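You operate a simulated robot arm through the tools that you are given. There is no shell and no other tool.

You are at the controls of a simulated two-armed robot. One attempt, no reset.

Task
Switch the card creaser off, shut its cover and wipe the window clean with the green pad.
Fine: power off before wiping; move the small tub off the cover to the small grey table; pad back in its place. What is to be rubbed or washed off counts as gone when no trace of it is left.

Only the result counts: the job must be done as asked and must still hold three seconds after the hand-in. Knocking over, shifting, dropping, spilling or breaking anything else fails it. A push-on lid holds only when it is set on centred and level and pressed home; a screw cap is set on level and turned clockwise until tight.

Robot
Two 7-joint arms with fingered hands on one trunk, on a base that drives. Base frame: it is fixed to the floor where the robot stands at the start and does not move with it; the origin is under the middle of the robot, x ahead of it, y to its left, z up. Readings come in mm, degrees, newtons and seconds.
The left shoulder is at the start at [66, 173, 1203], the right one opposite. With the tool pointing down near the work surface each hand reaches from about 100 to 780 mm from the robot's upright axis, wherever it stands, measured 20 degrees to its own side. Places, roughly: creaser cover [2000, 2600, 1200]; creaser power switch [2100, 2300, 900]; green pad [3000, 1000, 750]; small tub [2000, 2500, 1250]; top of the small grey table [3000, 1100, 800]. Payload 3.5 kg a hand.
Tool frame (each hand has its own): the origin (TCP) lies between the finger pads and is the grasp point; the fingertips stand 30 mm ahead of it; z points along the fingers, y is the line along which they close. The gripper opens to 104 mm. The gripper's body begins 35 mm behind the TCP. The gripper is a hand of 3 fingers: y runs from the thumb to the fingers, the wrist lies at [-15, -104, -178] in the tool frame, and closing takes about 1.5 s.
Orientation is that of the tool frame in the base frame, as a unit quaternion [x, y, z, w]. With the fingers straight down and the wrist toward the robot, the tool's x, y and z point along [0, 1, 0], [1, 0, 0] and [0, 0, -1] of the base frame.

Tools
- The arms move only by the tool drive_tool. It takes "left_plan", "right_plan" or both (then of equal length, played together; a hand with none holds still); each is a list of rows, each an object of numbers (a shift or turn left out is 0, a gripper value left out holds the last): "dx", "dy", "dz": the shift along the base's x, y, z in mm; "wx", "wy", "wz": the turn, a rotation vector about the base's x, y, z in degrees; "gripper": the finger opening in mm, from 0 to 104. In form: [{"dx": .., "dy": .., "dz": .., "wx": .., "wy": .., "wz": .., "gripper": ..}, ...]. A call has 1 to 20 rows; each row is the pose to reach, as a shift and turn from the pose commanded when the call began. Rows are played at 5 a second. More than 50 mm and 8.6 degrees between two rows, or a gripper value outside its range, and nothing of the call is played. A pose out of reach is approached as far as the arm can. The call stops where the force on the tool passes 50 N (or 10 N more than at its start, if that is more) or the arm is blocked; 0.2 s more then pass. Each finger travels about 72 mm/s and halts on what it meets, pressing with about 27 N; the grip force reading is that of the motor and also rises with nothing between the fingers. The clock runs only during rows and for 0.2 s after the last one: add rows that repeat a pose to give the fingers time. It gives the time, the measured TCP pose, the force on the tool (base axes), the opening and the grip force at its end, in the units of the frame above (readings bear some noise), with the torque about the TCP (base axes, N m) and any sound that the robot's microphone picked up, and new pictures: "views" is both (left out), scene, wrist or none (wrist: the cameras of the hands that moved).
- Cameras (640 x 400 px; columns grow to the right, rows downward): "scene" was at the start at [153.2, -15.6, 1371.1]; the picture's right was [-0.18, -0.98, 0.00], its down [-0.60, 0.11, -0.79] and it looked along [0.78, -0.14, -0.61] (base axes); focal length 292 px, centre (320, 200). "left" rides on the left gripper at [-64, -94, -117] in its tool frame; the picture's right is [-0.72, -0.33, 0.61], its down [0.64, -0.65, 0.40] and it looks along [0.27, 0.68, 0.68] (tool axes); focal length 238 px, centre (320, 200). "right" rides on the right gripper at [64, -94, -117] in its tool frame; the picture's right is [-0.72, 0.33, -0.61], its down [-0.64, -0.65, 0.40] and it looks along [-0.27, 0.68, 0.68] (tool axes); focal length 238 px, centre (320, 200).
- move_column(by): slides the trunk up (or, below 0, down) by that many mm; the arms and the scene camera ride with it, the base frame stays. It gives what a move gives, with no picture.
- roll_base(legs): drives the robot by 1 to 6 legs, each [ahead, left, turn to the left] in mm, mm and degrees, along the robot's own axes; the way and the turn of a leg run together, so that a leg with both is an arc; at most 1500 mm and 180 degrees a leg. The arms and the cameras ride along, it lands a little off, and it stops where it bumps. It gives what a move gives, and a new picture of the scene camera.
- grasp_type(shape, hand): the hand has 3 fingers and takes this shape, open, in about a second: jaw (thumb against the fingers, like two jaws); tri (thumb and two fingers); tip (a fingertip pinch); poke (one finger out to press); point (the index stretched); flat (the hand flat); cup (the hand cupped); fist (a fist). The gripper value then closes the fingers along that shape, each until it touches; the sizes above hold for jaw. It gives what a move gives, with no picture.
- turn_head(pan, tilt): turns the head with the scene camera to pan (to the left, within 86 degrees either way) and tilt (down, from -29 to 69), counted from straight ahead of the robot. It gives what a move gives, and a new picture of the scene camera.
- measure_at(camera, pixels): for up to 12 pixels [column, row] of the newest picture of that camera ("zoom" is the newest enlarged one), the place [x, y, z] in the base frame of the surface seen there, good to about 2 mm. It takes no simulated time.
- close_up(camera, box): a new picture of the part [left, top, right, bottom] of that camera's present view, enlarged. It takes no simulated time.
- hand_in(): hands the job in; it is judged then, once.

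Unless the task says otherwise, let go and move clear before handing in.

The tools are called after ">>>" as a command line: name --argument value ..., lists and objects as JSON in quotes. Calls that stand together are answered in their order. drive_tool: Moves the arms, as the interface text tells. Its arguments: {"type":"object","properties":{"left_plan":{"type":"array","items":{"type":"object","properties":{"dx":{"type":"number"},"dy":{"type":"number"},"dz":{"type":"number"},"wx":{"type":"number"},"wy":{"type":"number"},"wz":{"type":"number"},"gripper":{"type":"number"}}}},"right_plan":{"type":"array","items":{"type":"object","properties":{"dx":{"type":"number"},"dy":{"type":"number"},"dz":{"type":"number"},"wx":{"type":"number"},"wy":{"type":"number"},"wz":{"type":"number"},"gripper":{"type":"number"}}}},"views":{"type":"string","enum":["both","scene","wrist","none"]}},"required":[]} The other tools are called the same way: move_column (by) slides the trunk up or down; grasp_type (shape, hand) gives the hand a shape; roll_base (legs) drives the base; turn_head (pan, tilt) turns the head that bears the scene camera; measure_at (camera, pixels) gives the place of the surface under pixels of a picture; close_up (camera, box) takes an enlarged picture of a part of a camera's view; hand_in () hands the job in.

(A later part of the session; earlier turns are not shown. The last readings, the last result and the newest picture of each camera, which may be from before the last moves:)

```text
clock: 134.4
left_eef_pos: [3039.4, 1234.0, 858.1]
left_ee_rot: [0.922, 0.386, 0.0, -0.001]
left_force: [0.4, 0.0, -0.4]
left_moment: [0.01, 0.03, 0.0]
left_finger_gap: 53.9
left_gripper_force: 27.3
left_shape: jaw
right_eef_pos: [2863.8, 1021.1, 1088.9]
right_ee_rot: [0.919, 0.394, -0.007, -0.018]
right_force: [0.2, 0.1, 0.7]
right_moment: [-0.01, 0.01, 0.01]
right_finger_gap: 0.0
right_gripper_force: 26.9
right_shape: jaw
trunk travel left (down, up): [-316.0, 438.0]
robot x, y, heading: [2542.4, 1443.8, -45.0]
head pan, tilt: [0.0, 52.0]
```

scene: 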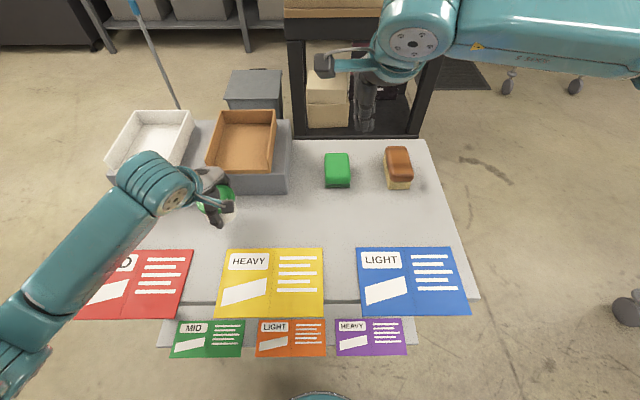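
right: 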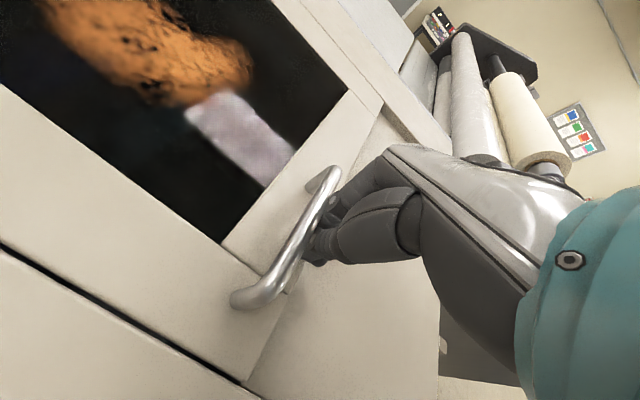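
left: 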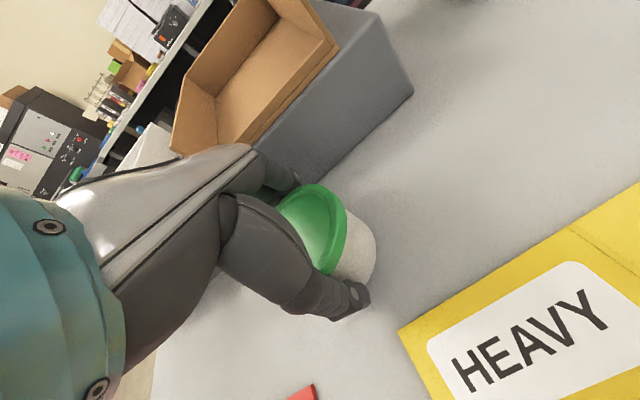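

No contact yet; I'll lower in 1-mm steps until I feel the table.

>>> drive_tool --left_plan '[{"dz": -1}, {"dz": -2}, {"dz": -2}]' --views "none"

```text
clock: 135.2
left_eef_pos: [3039.6, 1234.5, 856.7]
left_ee_rot: [0.923, 0.386, 0.0, 0.0]
left_force: [-0.3, 0.4, 0.1]
left_moment: [0.02, 0.0, -0.01]
left_finger_gap: 54.5
left_gripper_force: 26.9
left_shape: jaw
right_eef_pos: [2863.8, 1019.2, 1089.2]
right_ee_rot: [0.919, 0.394, -0.007, -0.018]
right_force: [0.5, 0.6, 0.2]
right_moment: [0.01, 0.03, 0.02]
right_finger_gap: 0.4
right_gripper_force: 26.9
right_shape: jaw
trunk travel left (down, up): [-316.0, 438.0]
robot x, y, heading: [2539.0, 1445.1, -45.3]
head pan, tilt: [0.0, 52.0]
```

>>> drive_tool --left_plan '[{"dz": -1}, {"dz": -2}, {"dz": -3}, {"dz": -3}]' --views "wrist"

```text
clock: 136.2
left_eef_pos: [3038.2, 1233.4, 853.5]
left_ee_rot: [0.923, 0.386, 0.001, 0.002]
left_force: [-1.5, 0.3, 14.5]
left_moment: [-0.12, -0.38, 0.0]
left_finger_gap: 53.9
left_gripper_force: 26.7
left_shape: jaw
right_eef_pos: [2863.6, 1019.9, 1089.6]
right_ee_rot: [0.919, 0.394, -0.006, -0.018]
right_force: [0.2, 0.8, -0.4]
right_moment: [-0.02, -0.05, -0.02]
right_finger_gap: 0.0
right_gripper_force: 27.4
right_shape: jaw
trunk travel left (down, up): [-316.0, 438.0]
robot x, y, heading: [2544.1, 1443.5, -45.2]
head pan, tilt: [0.0, 52.0]
```

left: 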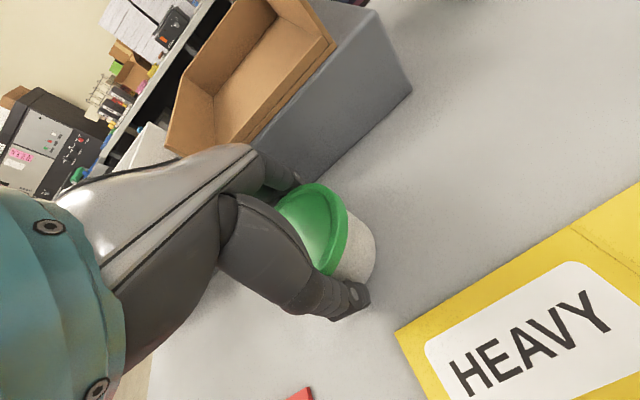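

The tub is on the table (14 N). I'll ease up 1 mm and open the fingers to 84 mm.

>>> drive_tool --left_plan '[{"dz": 1.5}, {"dz": 1.5, "gripper": 62}, {"dz": 1.5, "gripper": 72}, {"dz": 1.5, "gripper": 84}, {"dz": 1.5, "gripper": 84}, {"dz": 1.5, "gripper": 84}]' --views "wrist"

```text
clock: 137.6
left_eef_pos: [3038.0, 1234.0, 852.8]
left_ee_rot: [0.923, 0.386, -0.001, -0.001]
left_force: [0.2, 0.5, 0.0]
left_moment: [0.01, 0.01, 0.0]
left_finger_gap: 84.0
left_gripper_force: 0.1
left_shape: jaw
right_eef_pos: [2863.8, 1019.8, 1088.9]
right_ee_rot: [0.919, 0.393, -0.006, -0.018]
right_force: [0.2, 0.1, 0.5]
right_moment: [0.0, 0.01, -0.02]
right_finger_gap: 0.1
right_gripper_force: 26.7
right_shape: jaw
trunk travel left (down, up): [-316.0, 438.0]
robot x, y, heading: [2538.5, 1444.5, -45.2]
head pan, tilt: [0.0, 52.0]
```

left: 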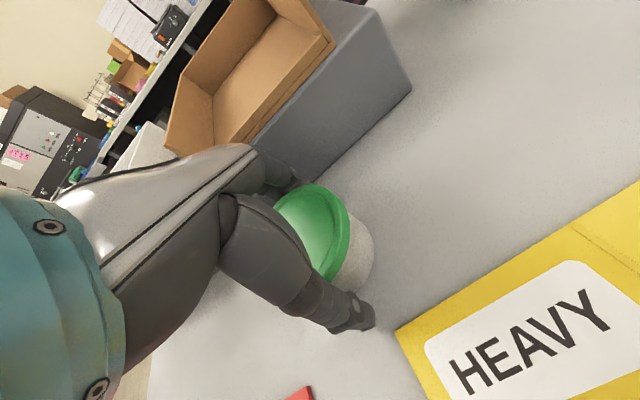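

Released. I'll open slightly more for lid clearance and rise straight up.

>>> drive_tool --left_plan '[{"gripper": 92}, {"gripper": 92, "dz": 0}, {"dz": 15}, {"dz": 35}, {"dz": 65}, {"dz": 100}, {"dz": 140}, {"dz": 180}]'

```text
clock: 139.4
left_eef_pos: [3038.1, 1236.9, 1036.6]
left_ee_rot: [0.923, 0.386, 0.0, -0.001]
left_force: [0.1, -0.7, 0.8]
left_moment: [0.02, 0.0, 0.01]
left_finger_gap: 91.9
left_gripper_force: 0.1
left_shape: jaw
right_eef_pos: [2863.7, 1019.1, 1088.7]
right_ee_rot: [0.919, 0.393, -0.006, -0.018]
right_force: [-0.2, 0.3, 0.1]
right_moment: [-0.01, 0.01, -0.03]
right_finger_gap: 0.0
right_gripper_force: 27.1
right_shape: jaw
trunk travel left (down, up): [-316.0, 438.0]
robot x, y, heading: [2542.5, 1444.8, -45.3]
head pan, tilt: [0.0, 52.0]
```

scene: 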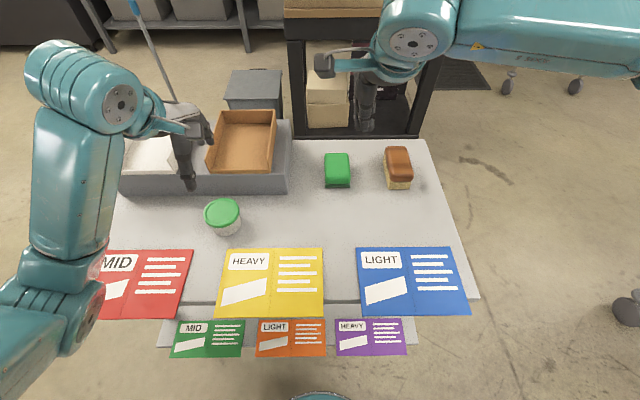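
left: 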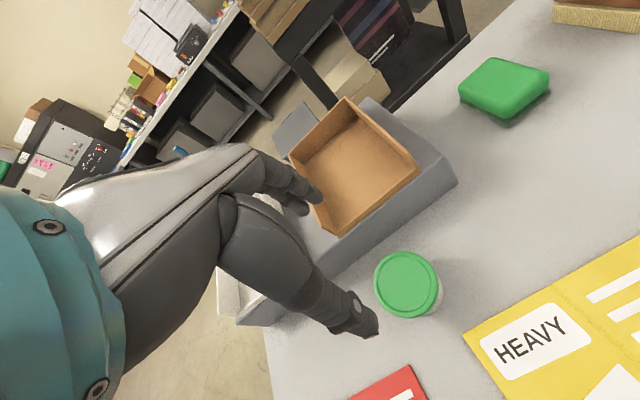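

The tub stands upright on the table. Now I'll measure the green pad's outline from the last zoom.

>>> measure_at --camera "zoom" --pixels '[[155, 135], [243, 132], [252, 240], [155, 245], [200, 185], [152, 272], [254, 270], [200, 268], [410, 105], [520, 240], [200, 130], [149, 190]]'

>>> close_up --camera "left" --box '[440, 40, 600, 140]'

```text
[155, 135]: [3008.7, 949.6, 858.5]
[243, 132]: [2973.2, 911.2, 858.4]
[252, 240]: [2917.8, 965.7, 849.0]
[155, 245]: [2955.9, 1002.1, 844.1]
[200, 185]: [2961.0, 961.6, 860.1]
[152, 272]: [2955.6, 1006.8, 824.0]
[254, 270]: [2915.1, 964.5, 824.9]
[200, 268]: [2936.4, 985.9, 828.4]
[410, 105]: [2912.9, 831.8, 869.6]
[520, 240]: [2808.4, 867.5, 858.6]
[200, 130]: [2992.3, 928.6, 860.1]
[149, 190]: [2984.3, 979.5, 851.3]
```

```text
4.00 times, centred on (520, 90) of left
```

zoom: 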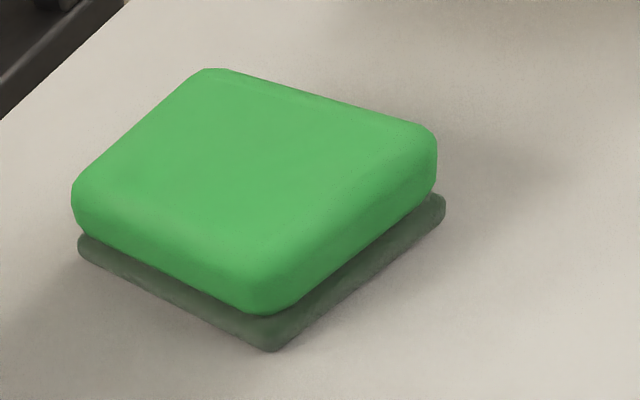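

The pad is about 58 × 82 × 42 mm, centred near (2963, 958), long side toward me. I'll shift the base right so the left hand faces the pad, then lower the trunk.

>>> drive_tool --left_plan '[{"dz": 30}, {"dz": 60}, {"dz": 80}]' --views "none"

>>> roll_base --legs '[[20, -195, 0]]'

>>> move_column --by -100

>>> turn_head --pan 10 --tilt 50

```text
clock: 140.2
left_eef_pos: [3039.6, 1233.5, 1114.3]
left_ee_rot: [0.922, 0.386, 0.0, -0.001]
left_force: [0.2, -0.1, 0.1]
left_moment: [0.01, -0.02, 0.01]
left_finger_gap: 91.7
left_gripper_force: 0.1
left_shape: jaw
right_eef_pos: [2863.4, 1019.1, 1088.7]
right_ee_rot: [0.919, 0.394, -0.007, -0.018]
right_force: [-0.9, -0.2, -0.4]
right_moment: [0.0, 0.03, 0.02]
right_finger_gap: 0.1
right_gripper_force: 27.3
right_shape: jaw
trunk travel left (down, up): [-316.0, 438.0]
robot x, y, heading: [2538.9, 1444.2, -44.8]
head pan, tilt: [0.0, 52.0]
```

```text
clock: 141.8
left_eef_pos: [2914.1, 1083.0, 1113.6]
left_ee_rot: [0.922, 0.387, 0.0, -0.002]
left_force: [0.4, 0.6, 0.2]
left_moment: [0.01, -0.04, -0.04]
left_finger_gap: 92.1
left_gripper_force: 0.1
left_shape: jaw
right_eef_pos: [2740.3, 868.4, 1088.8]
right_ee_rot: [0.919, 0.395, -0.007, -0.018]
right_force: [-0.1, 0.3, -0.3]
right_moment: [0.02, 0.0, 0.0]
right_finger_gap: 0.1
right_gripper_force: 26.8
right_shape: jaw
trunk travel left (down, up): [-316.0, 438.0]
robot x, y, heading: [2417.2, 1293.1, -45.0]
head pan, tilt: [0.0, 52.0]
```

scene: 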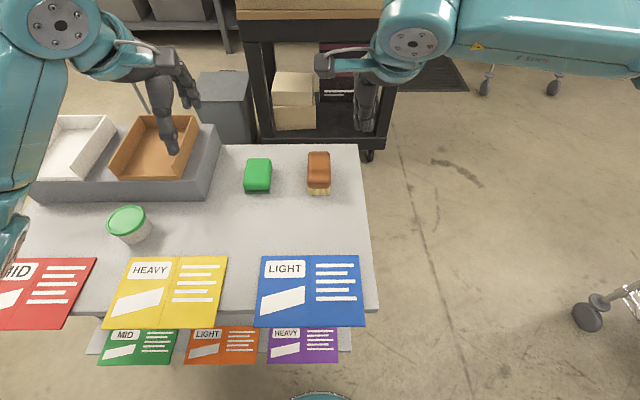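

```text
clock: 143.1
left_eef_pos: [2914.8, 1083.3, 1013.1]
left_ee_rot: [0.922, 0.387, 0.0, -0.001]
left_force: [0.8, -0.2, 0.0]
left_moment: [0.02, -0.02, 0.02]
left_finger_gap: 92.1
left_gripper_force: 0.1
left_shape: jaw
right_eef_pos: [2740.4, 868.8, 990.9]
right_ee_rot: [0.919, 0.395, -0.006, -0.017]
right_force: [0.1, -1.3, -0.6]
right_moment: [-0.03, -0.01, 0.02]
right_finger_gap: 0.0
right_gripper_force: 27.4
right_shape: jaw
trunk travel left (down, up): [-216.0, 538.0]
robot x, y, heading: [2416.2, 1288.0, -44.9]
head pan, tilt: [0.0, 52.0]
```

```text
clock: 143.8
left_eef_pos: [2915.3, 1083.3, 1012.3]
left_ee_rot: [0.923, 0.386, 0.0, -0.001]
left_force: [0.6, 0.1, -0.6]
left_moment: [-0.01, -0.03, 0.0]
left_finger_gap: 91.9
left_gripper_force: 0.0
left_shape: jaw
right_eef_pos: [2740.0, 869.6, 988.8]
right_ee_rot: [0.919, 0.394, -0.006, -0.018]
right_force: [-0.3, 0.1, 0.0]
right_moment: [0.01, 0.01, 0.02]
right_finger_gap: 0.2
right_gripper_force: 27.2
right_shape: jaw
trunk travel left (down, up): [-216.0, 538.0]
robot x, y, heading: [2416.8, 1293.5, -45.0]
head pan, tilt: [10.0, 50.0]
```

scene: 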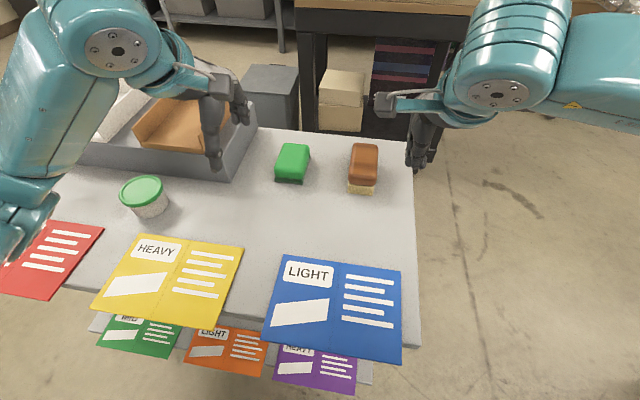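

The pad is clearly visible at (293, 162). I'll zoom and measure it again.

>>> close_up --camera "scene" --box '[260, 130, 330, 200]'

```text
5.71 times, centred on (295, 165) of scene
```

zoom: 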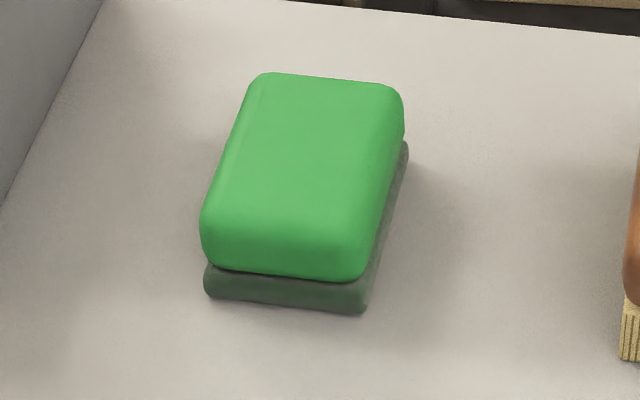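

>>> measure_at --camera "zoom" --pixels '[[207, 292], [362, 310], [407, 148], [270, 80], [385, 88], [330, 255], [215, 235], [210, 270], [365, 280], [390, 200], [300, 170], [240, 130]]'

```text
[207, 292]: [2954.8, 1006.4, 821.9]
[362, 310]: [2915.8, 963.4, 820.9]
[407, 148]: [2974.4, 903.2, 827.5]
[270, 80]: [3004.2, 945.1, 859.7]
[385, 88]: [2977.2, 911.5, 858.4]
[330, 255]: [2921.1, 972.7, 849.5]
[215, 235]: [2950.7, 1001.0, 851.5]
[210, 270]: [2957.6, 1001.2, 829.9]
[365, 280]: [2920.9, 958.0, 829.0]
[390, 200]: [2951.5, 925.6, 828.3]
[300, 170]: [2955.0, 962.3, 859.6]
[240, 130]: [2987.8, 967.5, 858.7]
```

Pad centre is (2964.6, 954.8), 58 × 84 mm, bottom at z 817.5. I'll move the open left hand above it.

>>> drive_tool --left_plan '[{"dx": 12, "dy": -32, "dz": -10, "gripper": 104}, {"dx": 25, "dy": -64, "dz": -30}, {"dx": 37, "dy": -96, "dz": -50}, {"dx": 49.5, "dy": -128.5, "dz": -70, "wz": -1}, {"dx": 49.5, "dy": -128.5, "dz": -92, "wz": -1}, {"dx": 49.5, "dy": -128.5, "dz": -92, "wz": -1}]'

```text
clock: 145.2
left_eef_pos: [2964.6, 953.3, 923.4]
left_ee_rot: [0.925, 0.379, 0.0, -0.001]
left_force: [0.1, -0.1, -0.1]
left_moment: [0.03, 0.0, -0.02]
left_finger_gap: 103.6
left_gripper_force: 0.0
left_shape: jaw
right_eef_pos: [2739.9, 868.3, 989.2]
right_ee_rot: [0.919, 0.394, -0.007, -0.018]
right_force: [-0.7, -0.7, -0.2]
right_moment: [-0.02, 0.02, 0.0]
right_finger_gap: 0.0
right_gripper_force: 26.3
right_shape: jaw
trunk travel left (down, up): [-216.0, 538.0]
robot x, y, heading: [2417.9, 1293.9, -44.7]
head pan, tilt: [10.0, 50.0]
```

scene: 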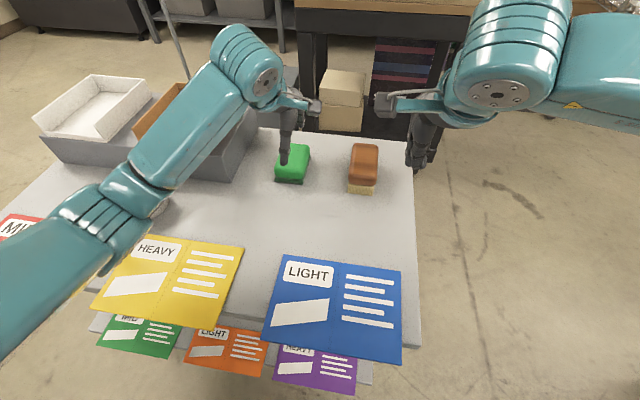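
left: 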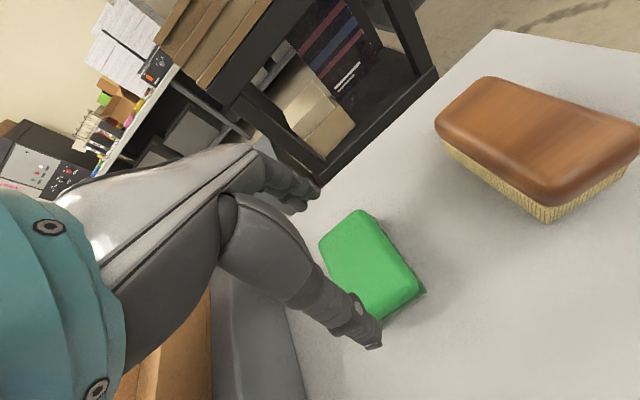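

The pad lies between thumb and fingers. I'll check its position in the wrist camera once more before descending.

>>> measure_at --camera "left" --pixels '[[324, 245], [358, 216], [412, 285], [378, 310], [365, 262], [372, 345], [355, 330], [305, 205]]'

```text
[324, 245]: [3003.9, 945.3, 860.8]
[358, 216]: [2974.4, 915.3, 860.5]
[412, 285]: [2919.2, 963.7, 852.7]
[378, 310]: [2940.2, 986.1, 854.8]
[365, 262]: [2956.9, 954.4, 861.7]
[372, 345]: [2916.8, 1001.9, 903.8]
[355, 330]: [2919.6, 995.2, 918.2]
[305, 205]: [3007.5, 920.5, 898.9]
```

Clearances are about 10 mm each side. I'll descend to TCP z 860 and close on the pad.

>>> drive_tool --left_plan '[{"dy": 1, "dz": -20}, {"dy": 1, "dz": -40}, {"dy": 1, "dz": -55}, {"dy": 1, "dz": -62}, {"dy": 1, "dz": -62}]' --views "wrist"

```text
clock: 146.4
left_eef_pos: [2964.4, 955.9, 860.5]
left_ee_rot: [0.926, 0.378, 0.0, 0.0]
left_force: [0.8, 0.7, 5.5]
left_moment: [-0.03, -0.02, 0.01]
left_finger_gap: 103.8
left_gripper_force: 0.0
left_shape: jaw
right_eef_pos: [2740.8, 870.2, 989.1]
right_ee_rot: [0.919, 0.394, -0.006, -0.018]
right_force: [-0.4, -0.2, 0.8]
right_moment: [-0.02, 0.02, 0.0]
right_finger_gap: 0.0
right_gripper_force: 27.1
right_shape: jaw
trunk travel left (down, up): [-216.0, 538.0]
robot x, y, heading: [2416.1, 1289.8, -44.9]
head pan, tilt: [10.0, 50.0]
```

left: 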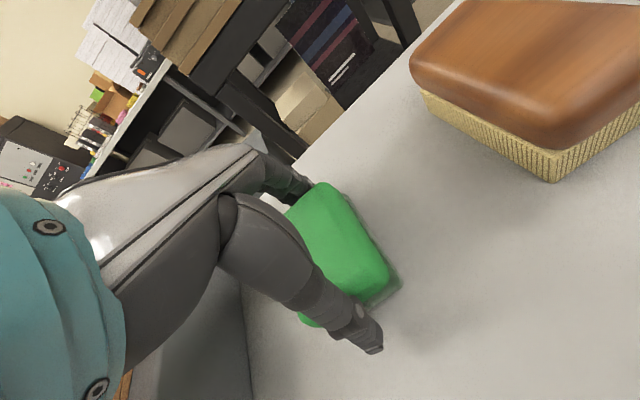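

A light 5 N contact is read; likely transient. I'll close the fingers on the pad.

>>> drive_tool --left_plan '[{"gripper": 95}, {"gripper": 86}, {"gripper": 80}, {"gripper": 76}, {"gripper": 76}, {"gripper": 76}]' --views "wrist"

```text
clock: 147.8
left_eef_pos: [2964.4, 956.3, 859.0]
left_ee_rot: [0.926, 0.378, 0.0, 0.0]
left_force: [0.3, -2.0, 5.3]
left_moment: [-0.09, -0.09, 0.05]
left_finger_gap: 83.8
left_gripper_force: 27.1
left_shape: jaw
right_eef_pos: [2739.2, 869.3, 989.2]
right_ee_rot: [0.919, 0.394, -0.007, -0.018]
right_force: [-0.6, 0.6, -0.5]
right_moment: [0.03, -0.01, -0.01]
right_finger_gap: 0.1
right_gripper_force: 27.4
right_shape: jaw
trunk travel left (down, up): [-216.0, 538.0]
robot x, y, heading: [2416.5, 1292.5, -45.2]
head pan, tilt: [10.0, 50.0]
```

left: 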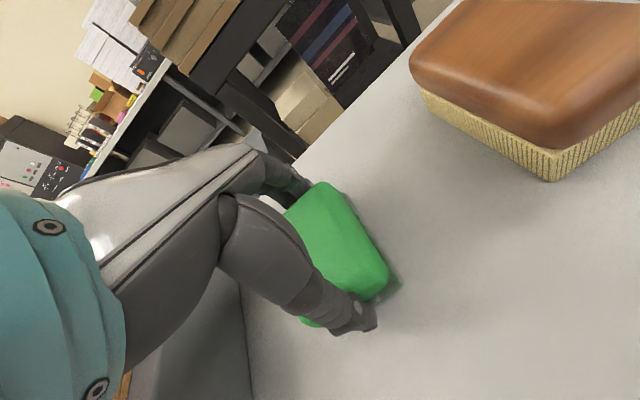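

Pad gripped (83.8 mm, 27 N). I'll lift it and check it's held well.

>>> drive_tool --left_plan '[{"dz": 10}, {"dz": 30}, {"dz": 60}, {"dz": 100}, {"dz": 140}, {"dz": 140}]'

>>> close_up --camera "left" --box '[220, 140, 420, 350]'

```text
clock: 149.2
left_eef_pos: [2962.1, 955.2, 1000.5]
left_ee_rot: [0.926, 0.378, 0.0, -0.001]
left_force: [-0.2, 0.2, -0.6]
left_moment: [0.01, 0.03, 0.0]
left_finger_gap: 83.8
left_gripper_force: 27.1
left_shape: jaw
right_eef_pos: [2740.0, 868.9, 988.5]
right_ee_rot: [0.919, 0.395, -0.007, -0.017]
right_force: [0.5, -0.7, 1.2]
right_moment: [0.02, 0.03, -0.01]
right_finger_gap: 0.0
right_gripper_force: 27.2
right_shape: jaw
trunk travel left (down, up): [-216.0, 538.0]
robot x, y, heading: [2413.5, 1289.3, -45.0]
head pan, tilt: [10.0, 50.0]
```

scene: 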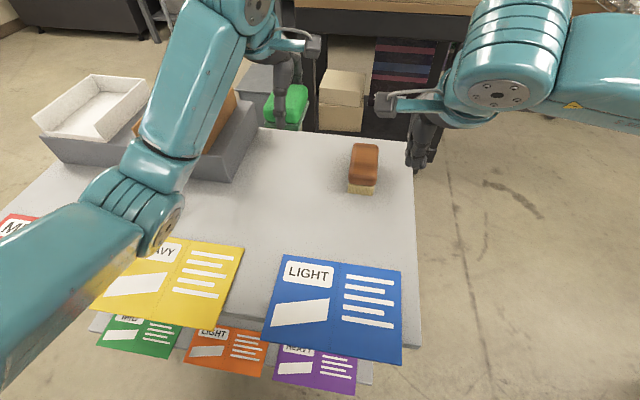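
left: 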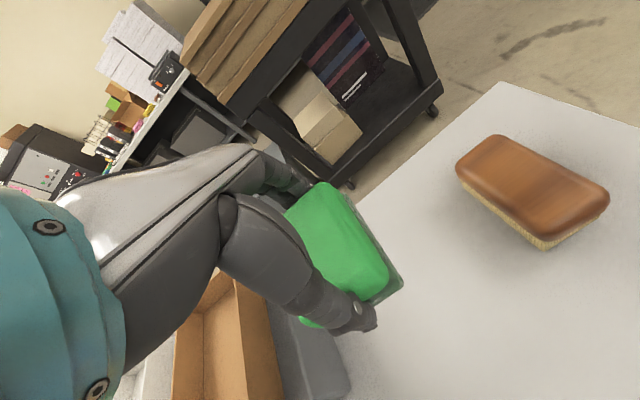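

```text
1.90 times, centred on (320, 245) of left
```

zoom: 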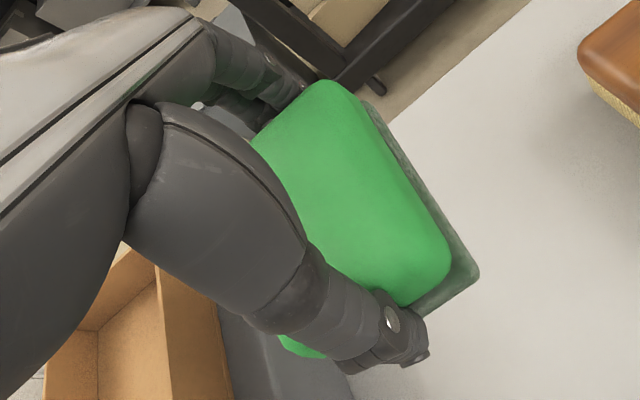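

The pad is held firmly with its scrub side 42 mm below the TCP. I'll raise the trunk, back away from the table and turn round toward the creaser.

>>> move_column --by 400

>>> roll_base --legs '[[-150, 0, 0], [0, 500, 0], [-150, 0, 0], [0, 0, 180]]'

```text
clock: 153.1
left_eef_pos: [2965.7, 955.5, 1398.7]
left_ee_rot: [0.926, 0.378, -0.001, 0.0]
left_force: [0.6, 0.3, -1.0]
left_moment: [0.01, 0.01, 0.0]
left_finger_gap: 83.8
left_gripper_force: 27.4
left_shape: jaw
right_eef_pos: [2740.5, 868.2, 1389.8]
right_ee_rot: [0.919, 0.394, -0.007, -0.018]
right_force: [0.9, 0.0, -0.9]
right_moment: [0.01, -0.03, 0.02]
right_finger_gap: 0.0
right_gripper_force: 26.7
right_shape: jaw
trunk travel left (down, up): [-616.0, 138.0]
robot x, y, heading: [2416.5, 1289.6, -45.1]
head pan, tilt: [10.0, 50.0]
```

```text
clock: 165.2
left_eef_pos: [2037.2, 2235.7, 1398.1]
left_ee_rot: [-0.349, 0.937, -0.001, 0.001]
left_force: [0.7, -0.6, -0.6]
left_moment: [-0.02, 0.02, -0.01]
left_finger_gap: 83.4
left_gripper_force: 27.1
left_shape: jaw
right_eef_pos: [2266.9, 2307.8, 1388.3]
right_ee_rot: [-0.366, 0.931, -0.018, 0.007]
right_force: [-0.5, 1.1, 0.6]
right_moment: [0.03, 0.0, 0.01]
right_finger_gap: 0.0
right_gripper_force: 26.8
right_shape: jaw
trunk travel left (down, up): [-616.0, 138.0]
robot x, y, heading: [2564.8, 1870.1, 131.4]
head pan, tilt: [10.0, 50.0]
```

scene: 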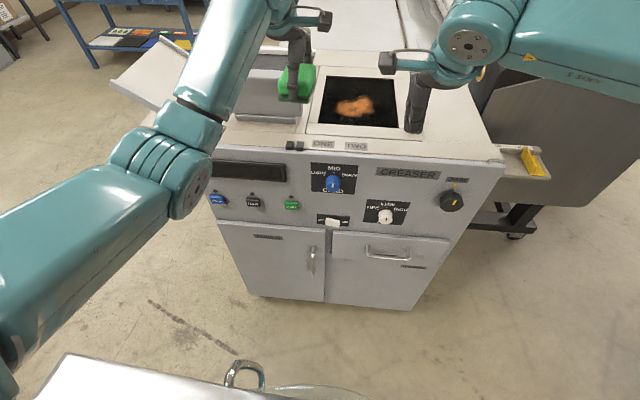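

Cover and smear are visible ahead. I'll straighten up, shift right about 180 mm and move ahead 286 mm.

>>> roll_base --legs '[[0, 0, 4.1], [0, -180, 0], [286, 0, 0]]'

>>> turn_head --pan 10 --tilt 60

```text
clock: 168.8
left_eef_pos: [1943.8, 2525.7, 1399.9]
left_ee_rot: [-0.382, 0.924, 0.0, 0.0]
left_force: [0.8, -0.1, -1.2]
left_moment: [0.02, -0.01, 0.02]
left_finger_gap: 83.4
left_gripper_force: 26.9
left_shape: jaw
right_eef_pos: [2167.3, 2613.8, 1389.6]
right_ee_rot: [-0.399, 0.917, -0.018, 0.007]
right_force: [0.2, -0.7, 0.6]
right_moment: [0.04, -0.04, -0.03]
right_finger_gap: 0.0
right_gripper_force: 26.8
right_shape: jaw
trunk travel left (down, up): [-616.0, 138.0]
robot x, y, heading: [2493.3, 2191.8, 135.6]
head pan, tilt: [10.0, 50.0]
```

scene: 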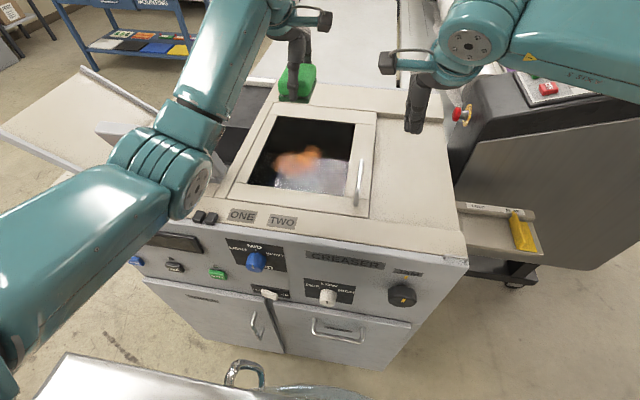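

```text
clock: 169.5
left_eef_pos: [1941.6, 2526.0, 1398.5]
left_ee_rot: [-0.382, 0.924, -0.001, 0.0]
left_force: [-0.5, -0.1, -1.9]
left_moment: [-0.02, -0.02, 0.02]
left_finger_gap: 83.0
left_gripper_force: 27.2
left_shape: jaw
right_eef_pos: [2166.2, 2615.0, 1387.6]
right_ee_rot: [-0.398, 0.917, -0.018, 0.007]
right_force: [-0.1, 0.0, -0.1]
right_moment: [0.02, 0.0, 0.0]
right_finger_gap: 0.0
right_gripper_force: 27.0
right_shape: jaw
trunk travel left (down, up): [-616.0, 138.0]
robot x, y, heading: [2496.0, 2193.9, 135.5]
head pan, tilt: [10.0, 60.0]
```

scene: 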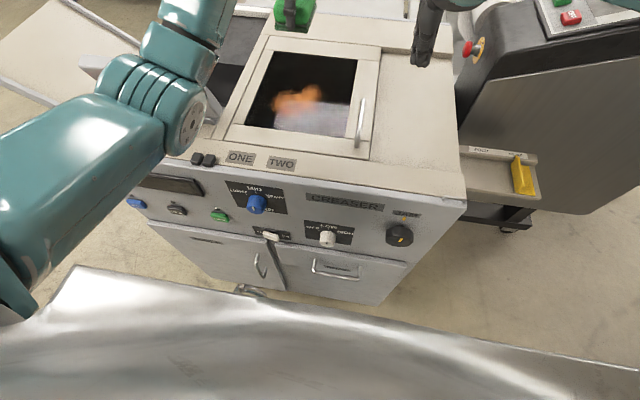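

I'm placed well; the smear is at (298, 97). I'll zoom and measure its outline again.

>>> close_up --camera "scene" --box '[230, 40, 390, 160]'

```text
3.33 times, centred on (310, 100) of scene
```

zoom: 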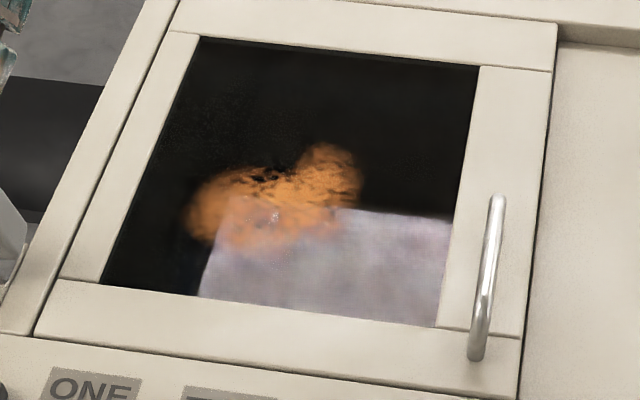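

>>> measure_at --camera "zoom" --pixels '[[183, 225], [215, 250], [265, 255], [330, 235], [362, 185], [325, 142], [255, 165], [200, 38], [478, 66], [100, 280], [437, 326], [270, 210]]'

```text
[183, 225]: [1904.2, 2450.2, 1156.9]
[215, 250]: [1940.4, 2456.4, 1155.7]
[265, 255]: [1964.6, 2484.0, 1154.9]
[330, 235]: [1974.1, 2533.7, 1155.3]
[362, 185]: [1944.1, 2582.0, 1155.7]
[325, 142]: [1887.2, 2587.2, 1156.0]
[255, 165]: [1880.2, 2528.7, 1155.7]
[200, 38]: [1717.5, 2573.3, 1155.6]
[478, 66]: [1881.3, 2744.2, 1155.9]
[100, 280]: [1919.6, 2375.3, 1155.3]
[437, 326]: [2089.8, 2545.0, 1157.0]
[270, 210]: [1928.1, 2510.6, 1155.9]
```

Smear spans u 375–505, v 180–316 of the window. I'll check where my left elbow is relative to the raised plate before lowering the pad.

>>> measure_at --camera "scene" --pixels '[[190, 125], [160, 125], [130, 100], [110, 60], [95, 70], [200, 30], [180, 160]]'

```text
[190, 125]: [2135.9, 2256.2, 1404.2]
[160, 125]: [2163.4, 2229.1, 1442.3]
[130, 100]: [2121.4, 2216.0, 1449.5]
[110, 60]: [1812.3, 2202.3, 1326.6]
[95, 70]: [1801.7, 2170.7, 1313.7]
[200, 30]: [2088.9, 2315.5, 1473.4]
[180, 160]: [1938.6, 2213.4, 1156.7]
```

The elbow is at u≈405, clear of the plate. I'll move the pad over the smear's near-left corner and down to 40 mm above the glass, moving the right hand aside too.

>>> drive_tool --left_plan '[{"dx": -6, "dy": -18, "dz": -30}, {"dx": -12, "dy": -37, "dz": -60}, {"dx": -19, "dy": -55, "dz": -90}, {"dx": -25, "dy": -74, "dz": -120}, {"dx": -31.8, "dy": -92.5, "dz": -150}, {"dx": -31.8, "dy": -92.5, "dz": -160}, {"dx": -31.8, "dy": -92.5, "dz": -160}]' --right_plan '[{"dx": 12, "dy": 12}, {"dx": 24, "dy": 24}, {"dx": 36, "dy": 36}, {"dx": 48, "dy": 48}, {"dx": 60, "dy": 60}, {"dx": 70, "dy": 70}, {"dx": 70, "dy": 70}]'

```text
clock: 171.1
left_eef_pos: [1911.6, 2433.8, 1239.6]
left_ee_rot: [-0.383, 0.924, 0.0, 0.0]
left_force: [0.6, 0.9, -0.3]
left_moment: [-0.03, -0.03, -0.03]
left_finger_gap: 83.4
left_gripper_force: 27.4
left_shape: jaw
right_eef_pos: [2236.8, 2684.2, 1389.4]
right_ee_rot: [-0.399, 0.917, -0.017, 0.007]
right_force: [-0.1, 0.3, 0.6]
right_moment: [0.02, 0.0, 0.0]
right_finger_gap: 0.1
right_gripper_force: 26.8
right_shape: jaw
trunk travel left (down, up): [-616.0, 138.0]
robot x, y, heading: [2492.0, 2194.9, 135.6]
head pan, tilt: [10.0, 60.0]
```

scene: 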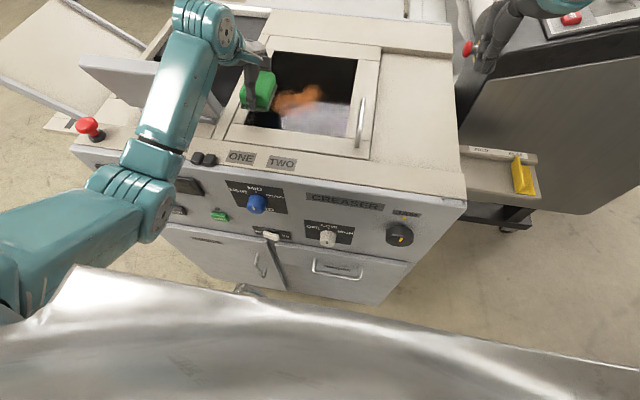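
right: 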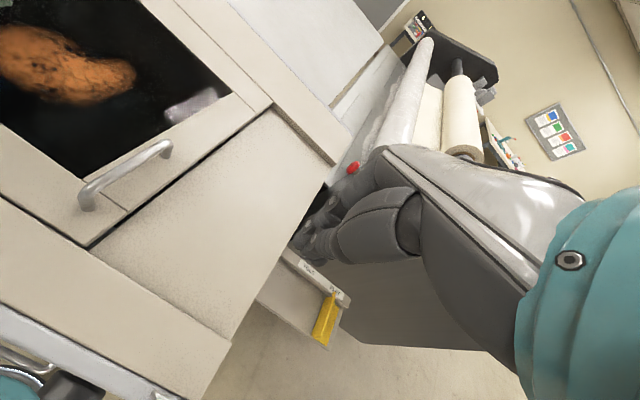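
left: 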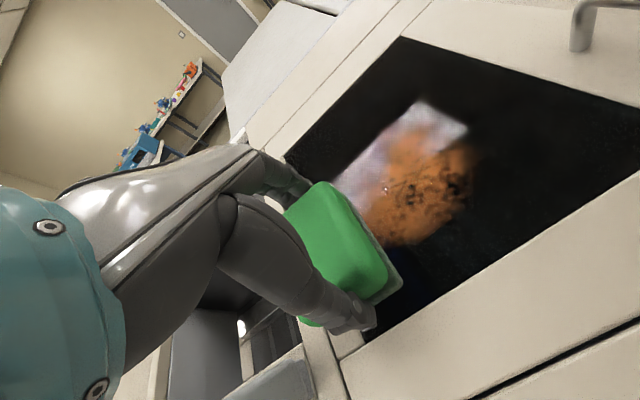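

The pad is within the window's near-left corner. I'll lower it to the glass slowly, watching the force.

>>> drive_tool --left_plan '[{"dx": -2.8, "dy": 2.8, "dz": -15}, {"dx": -2.8, "dy": 2.8, "dz": -28}, {"dx": -2.8, "dy": 2.8, "dz": -36}, {"dx": -2.8, "dy": 2.8, "dz": -39}, {"dx": -2.8, "dy": 2.8, "dz": -39}]' --views "none"

```text
clock: 172.3
left_eef_pos: [1908.8, 2435.8, 1199.4]
left_ee_rot: [-0.383, 0.924, -0.001, 0.001]
left_force: [-0.3, 0.4, -1.4]
left_moment: [-0.04, -0.02, -0.01]
left_finger_gap: 83.3
left_gripper_force: 27.3
left_shape: jaw
right_eef_pos: [2236.5, 2685.1, 1389.6]
right_ee_rot: [-0.399, 0.917, -0.018, 0.007]
right_force: [-1.1, 0.0, 0.3]
right_moment: [0.01, -0.03, 0.03]
right_finger_gap: 0.0
right_gripper_force: 26.8
right_shape: jaw
trunk travel left (down, up): [-616.0, 138.0]
robot x, y, heading: [2493.3, 2196.1, 135.3]
head pan, tilt: [10.0, 60.0]
```

>>> drive_tool --left_plan '[{"dz": -1}, {"dz": -2}, {"dz": -3}, {"dz": -3}]' --views "none"

```text
clock: 173.3
left_eef_pos: [1908.1, 2435.9, 1197.5]
left_ee_rot: [-0.383, 0.924, 0.001, 0.0]
left_force: [-0.9, -1.0, 5.0]
left_moment: [0.16, 0.18, -0.02]
left_finger_gap: 83.3
left_gripper_force: 26.6
left_shape: jaw
right_eef_pos: [2236.2, 2686.2, 1390.1]
right_ee_rot: [-0.399, 0.917, -0.018, 0.007]
right_force: [-0.4, 0.0, -0.2]
right_moment: [-0.03, 0.04, 0.03]
right_finger_gap: 0.0
right_gripper_force: 26.9
right_shape: jaw
trunk travel left (down, up): [-616.0, 138.0]
robot x, y, heading: [2493.4, 2196.6, 135.5]
head pan, tilt: [10.0, 60.0]
```

Contact at 5 N. I'll make the first stroke away from me along the window with a little more pressure.

>>> drive_tool --left_plan '[{"dz": -1}, {"dx": -14.2, "dy": 14.1, "dz": -1}, {"dx": -28.4, "dy": 28.2, "dz": -1}, {"dx": -42.6, "dy": 42.3, "dz": -1}, {"dx": -56.8, "dy": 56.4, "dz": -1}, {"dx": -71, "dy": 70.5, "dz": -1}, {"dx": -85.2, "dy": 84.6, "dz": -1}, {"dx": -99.3, "dy": 98.6, "dz": -1}, {"dx": -99.3, "dy": 98.6, "dz": -1}]'

```text
clock: 175.3
left_eef_pos: [1836.9, 2511.3, 1200.6]
left_ee_rot: [-0.383, 0.924, 0.0, -0.001]
left_force: [0.2, -0.7, -0.8]
left_moment: [0.03, -0.04, -0.03]
left_finger_gap: 82.6
left_gripper_force: 26.4
left_shape: jaw
left hand out of reach, approached as far as the arm can: row 7, 8, 9
right_eef_pos: [2237.4, 2685.1, 1390.3]
right_ee_rot: [-0.399, 0.917, -0.019, 0.006]
right_force: [0.2, -0.6, -0.6]
right_moment: [0.0, 0.02, 0.02]
right_finger_gap: 0.0
right_gripper_force: 26.9
right_shape: jaw
trunk travel left (down, up): [-616.0, 138.0]
robot x, y, heading: [2498.0, 2193.0, 135.3]
head pan, tilt: [10.0, 60.0]
```

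scene: 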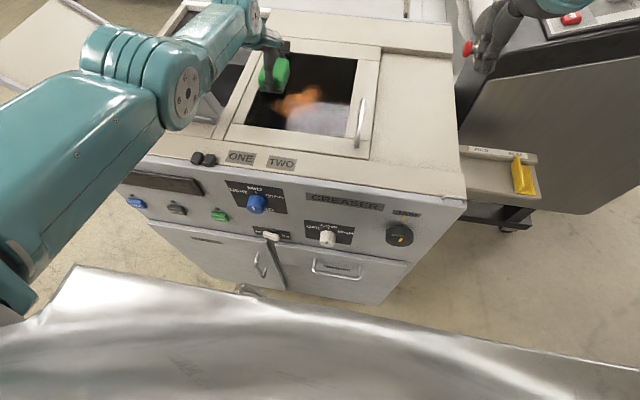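
left: 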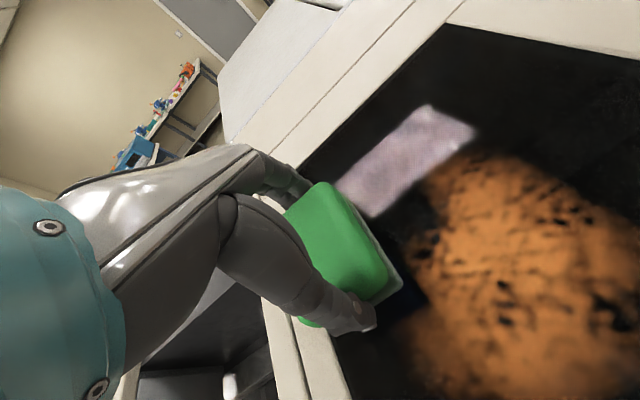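

The arm reached its limit at v≈295. I'll pull the pad back and lift a little, and then bring the base closer.

>>> drive_tool --left_plan '[{"dx": 10, "dy": -10, "dz": 8}, {"dx": 25, "dy": -25, "dz": 15}, {"dx": 40, "dy": -40, "dz": 25}, {"dx": 60, "dy": -60, "dz": 40}]' --views "none"

```text
clock: 176.3
left_eef_pos: [1834.5, 2512.1, 1216.8]
left_ee_rot: [-0.383, 0.924, -0.002, 0.0]
left_force: [-0.6, 0.5, -0.7]
left_moment: [-0.02, 0.0, 0.02]
left_finger_gap: 82.8
left_gripper_force: 27.6
left_shape: jaw
left hand out of reach, approached as far as the arm can: row 1, 2, 3, 4
right_eef_pos: [2236.8, 2685.2, 1388.8]
right_ee_rot: [-0.399, 0.917, -0.019, 0.007]
right_force: [-0.8, 0.8, 0.2]
right_moment: [0.02, 0.04, 0.01]
right_finger_gap: 0.0
right_gripper_force: 27.1
right_shape: jaw
trunk travel left (down, up): [-616.0, 138.0]
robot x, y, heading: [2494.5, 2194.2, 135.3]
head pan, tilt: [10.0, 60.0]
```

The elbow locked straight again. I'll raise the trunk, back off for free space, and use the tilt trick to re-bend the elbow.

>>> move_column --by 130

>>> roll_base --legs '[[-220, 0, 0]]'

>>> drive_tool --left_plan '[{"dx": 15, "dy": -15, "dz": 10, "wx": 5.6, "wy": 5.6}, {"dx": 30, "dy": -30, "dz": 20, "wx": 11.2, "wy": 11.2}, {"dx": 45, "dy": -45, "dz": 30, "wx": 16.8, "wy": 16.8}, {"dx": 60, "dy": -60, "dz": 40, "wx": 22.4, "wy": 22.4}, {"dx": 75, "dy": -75, "dz": 50, "wx": 28, "wy": 28}, {"dx": 90, "dy": -90, "dz": 60, "wx": 33.6, "wy": 33.6}, {"dx": 105, "dy": -105, "dz": 70, "wx": 39.2, "wy": 39.2}, {"dx": 120, "dy": -120, "dz": 80, "wx": 44.8, "wy": 44.8}, {"dx": 120, "dy": -120, "dz": 80, "wx": 50.4, "wy": 50.4}, {"dx": 120, "dy": -120, "dz": 80, "wx": 56, "wy": 56}, {"dx": 120, "dy": -120, "dz": 80, "wx": 61.6, "wy": 61.6}, {"dx": 120, "dy": -120, "dz": 80, "wx": 61.6, "wy": 61.6}]' --views "scene"

```text
clock: 177.8
left_eef_pos: [1835.4, 2511.9, 1345.1]
left_ee_rot: [-0.382, 0.924, 0.0, 0.001]
left_force: [-0.2, 0.6, -0.9]
left_moment: [0.04, -0.02, -0.02]
left_finger_gap: 82.6
left_gripper_force: 26.7
left_shape: jaw
right_eef_pos: [2236.9, 2683.5, 1519.0]
right_ee_rot: [-0.399, 0.917, -0.019, 0.007]
right_force: [0.1, -0.8, -0.2]
right_moment: [0.02, 0.01, -0.02]
right_finger_gap: 0.0
right_gripper_force: 26.8
right_shape: jaw
trunk travel left (down, up): [-746.0, 8.0]
robot x, y, heading: [2494.0, 2197.3, 135.5]
head pan, tilt: [10.0, 60.0]
```

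```text
clock: 179.5
left_eef_pos: [1984.8, 2359.6, 1344.7]
left_ee_rot: [-0.384, 0.923, 0.0, 0.0]
left_force: [0.1, 0.1, -0.6]
left_moment: [-0.01, -0.02, 0.0]
left_finger_gap: 82.6
left_gripper_force: 27.0
left_shape: jaw
right_eef_pos: [2386.3, 2535.8, 1517.6]
right_ee_rot: [-0.4, 0.916, -0.018, 0.007]
right_force: [0.4, -0.2, -0.4]
right_moment: [0.01, 0.0, 0.02]
right_finger_gap: 0.2
right_gripper_force: 27.2
right_shape: jaw
trunk travel left (down, up): [-746.0, 8.0]
robot x, y, heading: [2644.6, 2044.6, 135.6]
head pan, tilt: [10.0, 60.0]
```

scene: 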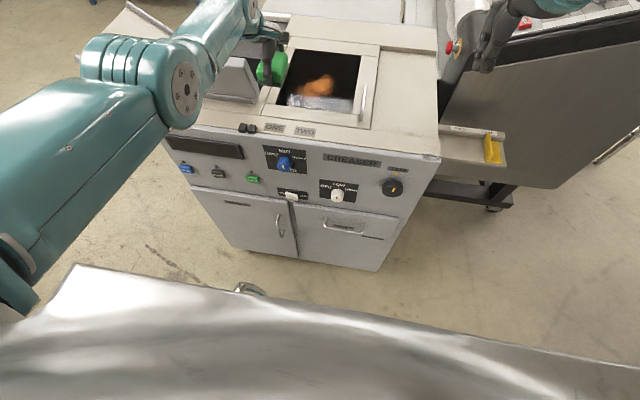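

```text
clock: 182.1
left_eef_pos: [2107.4, 2239.8, 1426.3]
left_ee_rot: [-0.278, 0.668, 0.638, -0.263]
left_force: [-0.6, 0.1, -1.7]
left_moment: [-0.06, -0.04, 0.02]
left_finger_gap: 82.4
left_gripper_force: 26.9
left_shape: jaw
left hand out of reach, approached as far as the arm can: row 1
right_eef_pos: [2387.1, 2534.7, 1519.3]
right_ee_rot: [-0.4, 0.916, -0.018, 0.007]
right_force: [-0.3, -0.4, -0.8]
right_moment: [-0.03, 0.01, 0.02]
right_finger_gap: 0.0
right_gripper_force: 26.7
right_shape: jaw
trunk travel left (down, up): [-746.0, 8.0]
robot x, y, heading: [2647.0, 2047.4, 135.6]
head pan, tilt: [10.0, 60.0]
```

scene: 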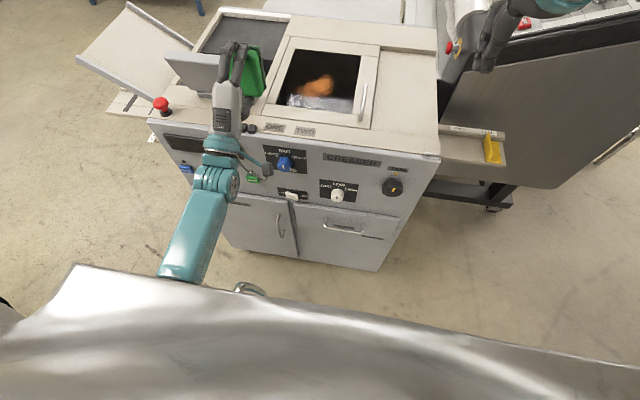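

The elbow bent again. I'll rotate the hand back to pointing down.

>>> drive_tool --left_plan '[{"wx": -5.6, "wy": -5.6}, {"wx": -11.2, "wy": -11.2}, {"wx": -16.8, "wy": -16.8}, {"wx": -22.4, "wy": -22.4}, {"wx": -28, "wy": -28}, {"wx": -33.6, "wy": -33.6}, {"wx": -39.2, "wy": -39.2}, {"wx": -44.8, "wy": -44.8}, {"wx": -50.4, "wy": -50.4}, {"wx": -56, "wy": -56}, {"wx": -61.6, "wy": -61.6}, {"wx": -61.6, "wy": -61.6}]' --views "scene"

```text
clock: 184.7
left_eef_pos: [2105.8, 2240.4, 1426.4]
left_ee_rot: [-0.384, 0.923, -0.001, 0.0]
left_force: [-0.3, 0.0, -0.8]
left_moment: [-0.01, 0.0, 0.0]
left_finger_gap: 82.5
left_gripper_force: 27.1
left_shape: jaw
right_eef_pos: [2387.0, 2534.2, 1520.1]
right_ee_rot: [-0.4, 0.916, -0.017, 0.007]
right_force: [0.0, 0.5, -0.6]
right_moment: [0.02, -0.03, -0.03]
right_finger_gap: 0.1
right_gripper_force: 26.9
right_shape: jaw
trunk travel left (down, up): [-746.0, 8.0]
robot x, y, heading: [2648.7, 2043.5, 135.8]
head pan, tilt: [10.0, 60.0]
```

scene: 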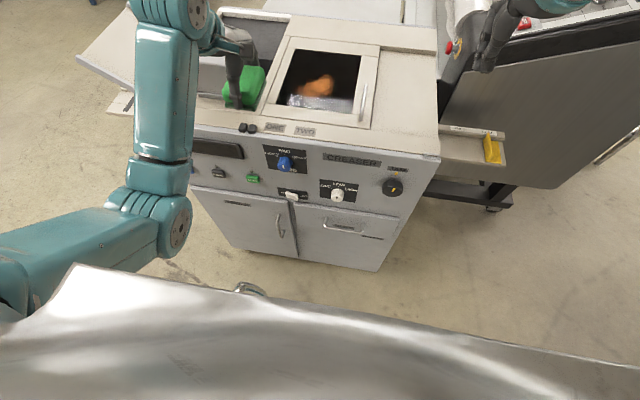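

Pad still gripped. I'll shift the left hand right/up a bit, pull the right hand back, then bring the base 290 mm closer and lower the trunk 200 mm.

>>> drive_tool --left_plan '[{"dx": 15, "dy": 15, "dz": 15}, {"dx": 30, "dy": 30, "dz": 30}, {"dx": 45, "dy": 45, "dz": 45}, {"dx": 45, "dy": 45, "dz": 60}, {"dx": 45, "dy": 45, "dz": 60}, {"dx": 45, "dy": 45, "dz": 60}]' --right_plan '[{"dx": 20, "dy": -20, "dz": 15}, {"dx": 40, "dy": -40, "dz": 30}, {"dx": 60, "dy": -60, "dz": 45}, {"dx": 80, "dy": -80, "dz": 60}, {"dx": 100, "dy": -100, "dz": 75}, {"dx": 100, "dy": -100, "dz": 80}]' --views "none"

>>> roll_base --legs '[[280, 0, 0]]'

```text
clock: 186.1
left_eef_pos: [2150.7, 2285.2, 1486.0]
left_ee_rot: [-0.384, 0.923, 0.0, 0.0]
left_force: [0.4, -0.2, -0.5]
left_moment: [-0.04, -0.01, -0.03]
left_finger_gap: 82.4
left_gripper_force: 26.6
left_shape: jaw
right_eef_pos: [2487.9, 2434.3, 1598.5]
right_ee_rot: [-0.4, 0.916, -0.019, 0.007]
right_force: [-0.4, 0.5, 0.3]
right_moment: [-0.01, -0.03, 0.01]
right_finger_gap: 0.0
right_gripper_force: 27.0
right_shape: jaw
trunk travel left (down, up): [-746.0, 8.0]
robot x, y, heading: [2644.6, 2044.3, 135.6]
head pan, tilt: [10.0, 60.0]
```

```text
clock: 188.1
left_eef_pos: [1952.6, 2474.2, 1487.0]
left_ee_rot: [-0.387, 0.922, 0.001, 0.0]
left_force: [0.9, 0.1, -1.0]
left_moment: [0.02, -0.03, -0.01]
left_finger_gap: 82.4
left_gripper_force: 26.9
left_shape: jaw
right_eef_pos: [2288.9, 2624.7, 1598.9]
right_ee_rot: [-0.403, 0.915, -0.018, 0.006]
right_force: [1.1, 0.3, -0.7]
right_moment: [0.02, 0.08, 0.01]
right_finger_gap: 0.0
right_gripper_force: 26.9
right_shape: jaw
trunk travel left (down, up): [-746.0, 8.0]
robot x, y, heading: [2449.3, 2236.7, 136.2]
head pan, tilt: [10.0, 60.0]
```

scene: 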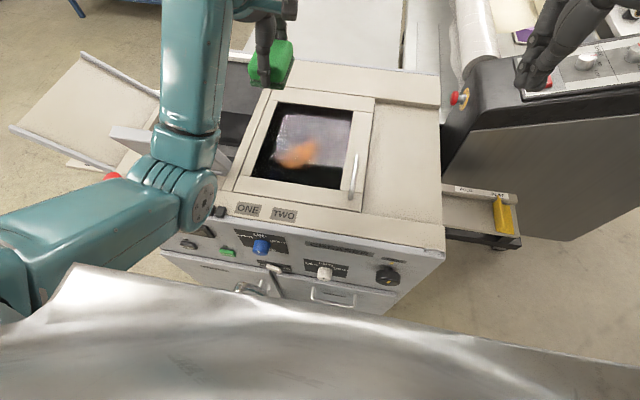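

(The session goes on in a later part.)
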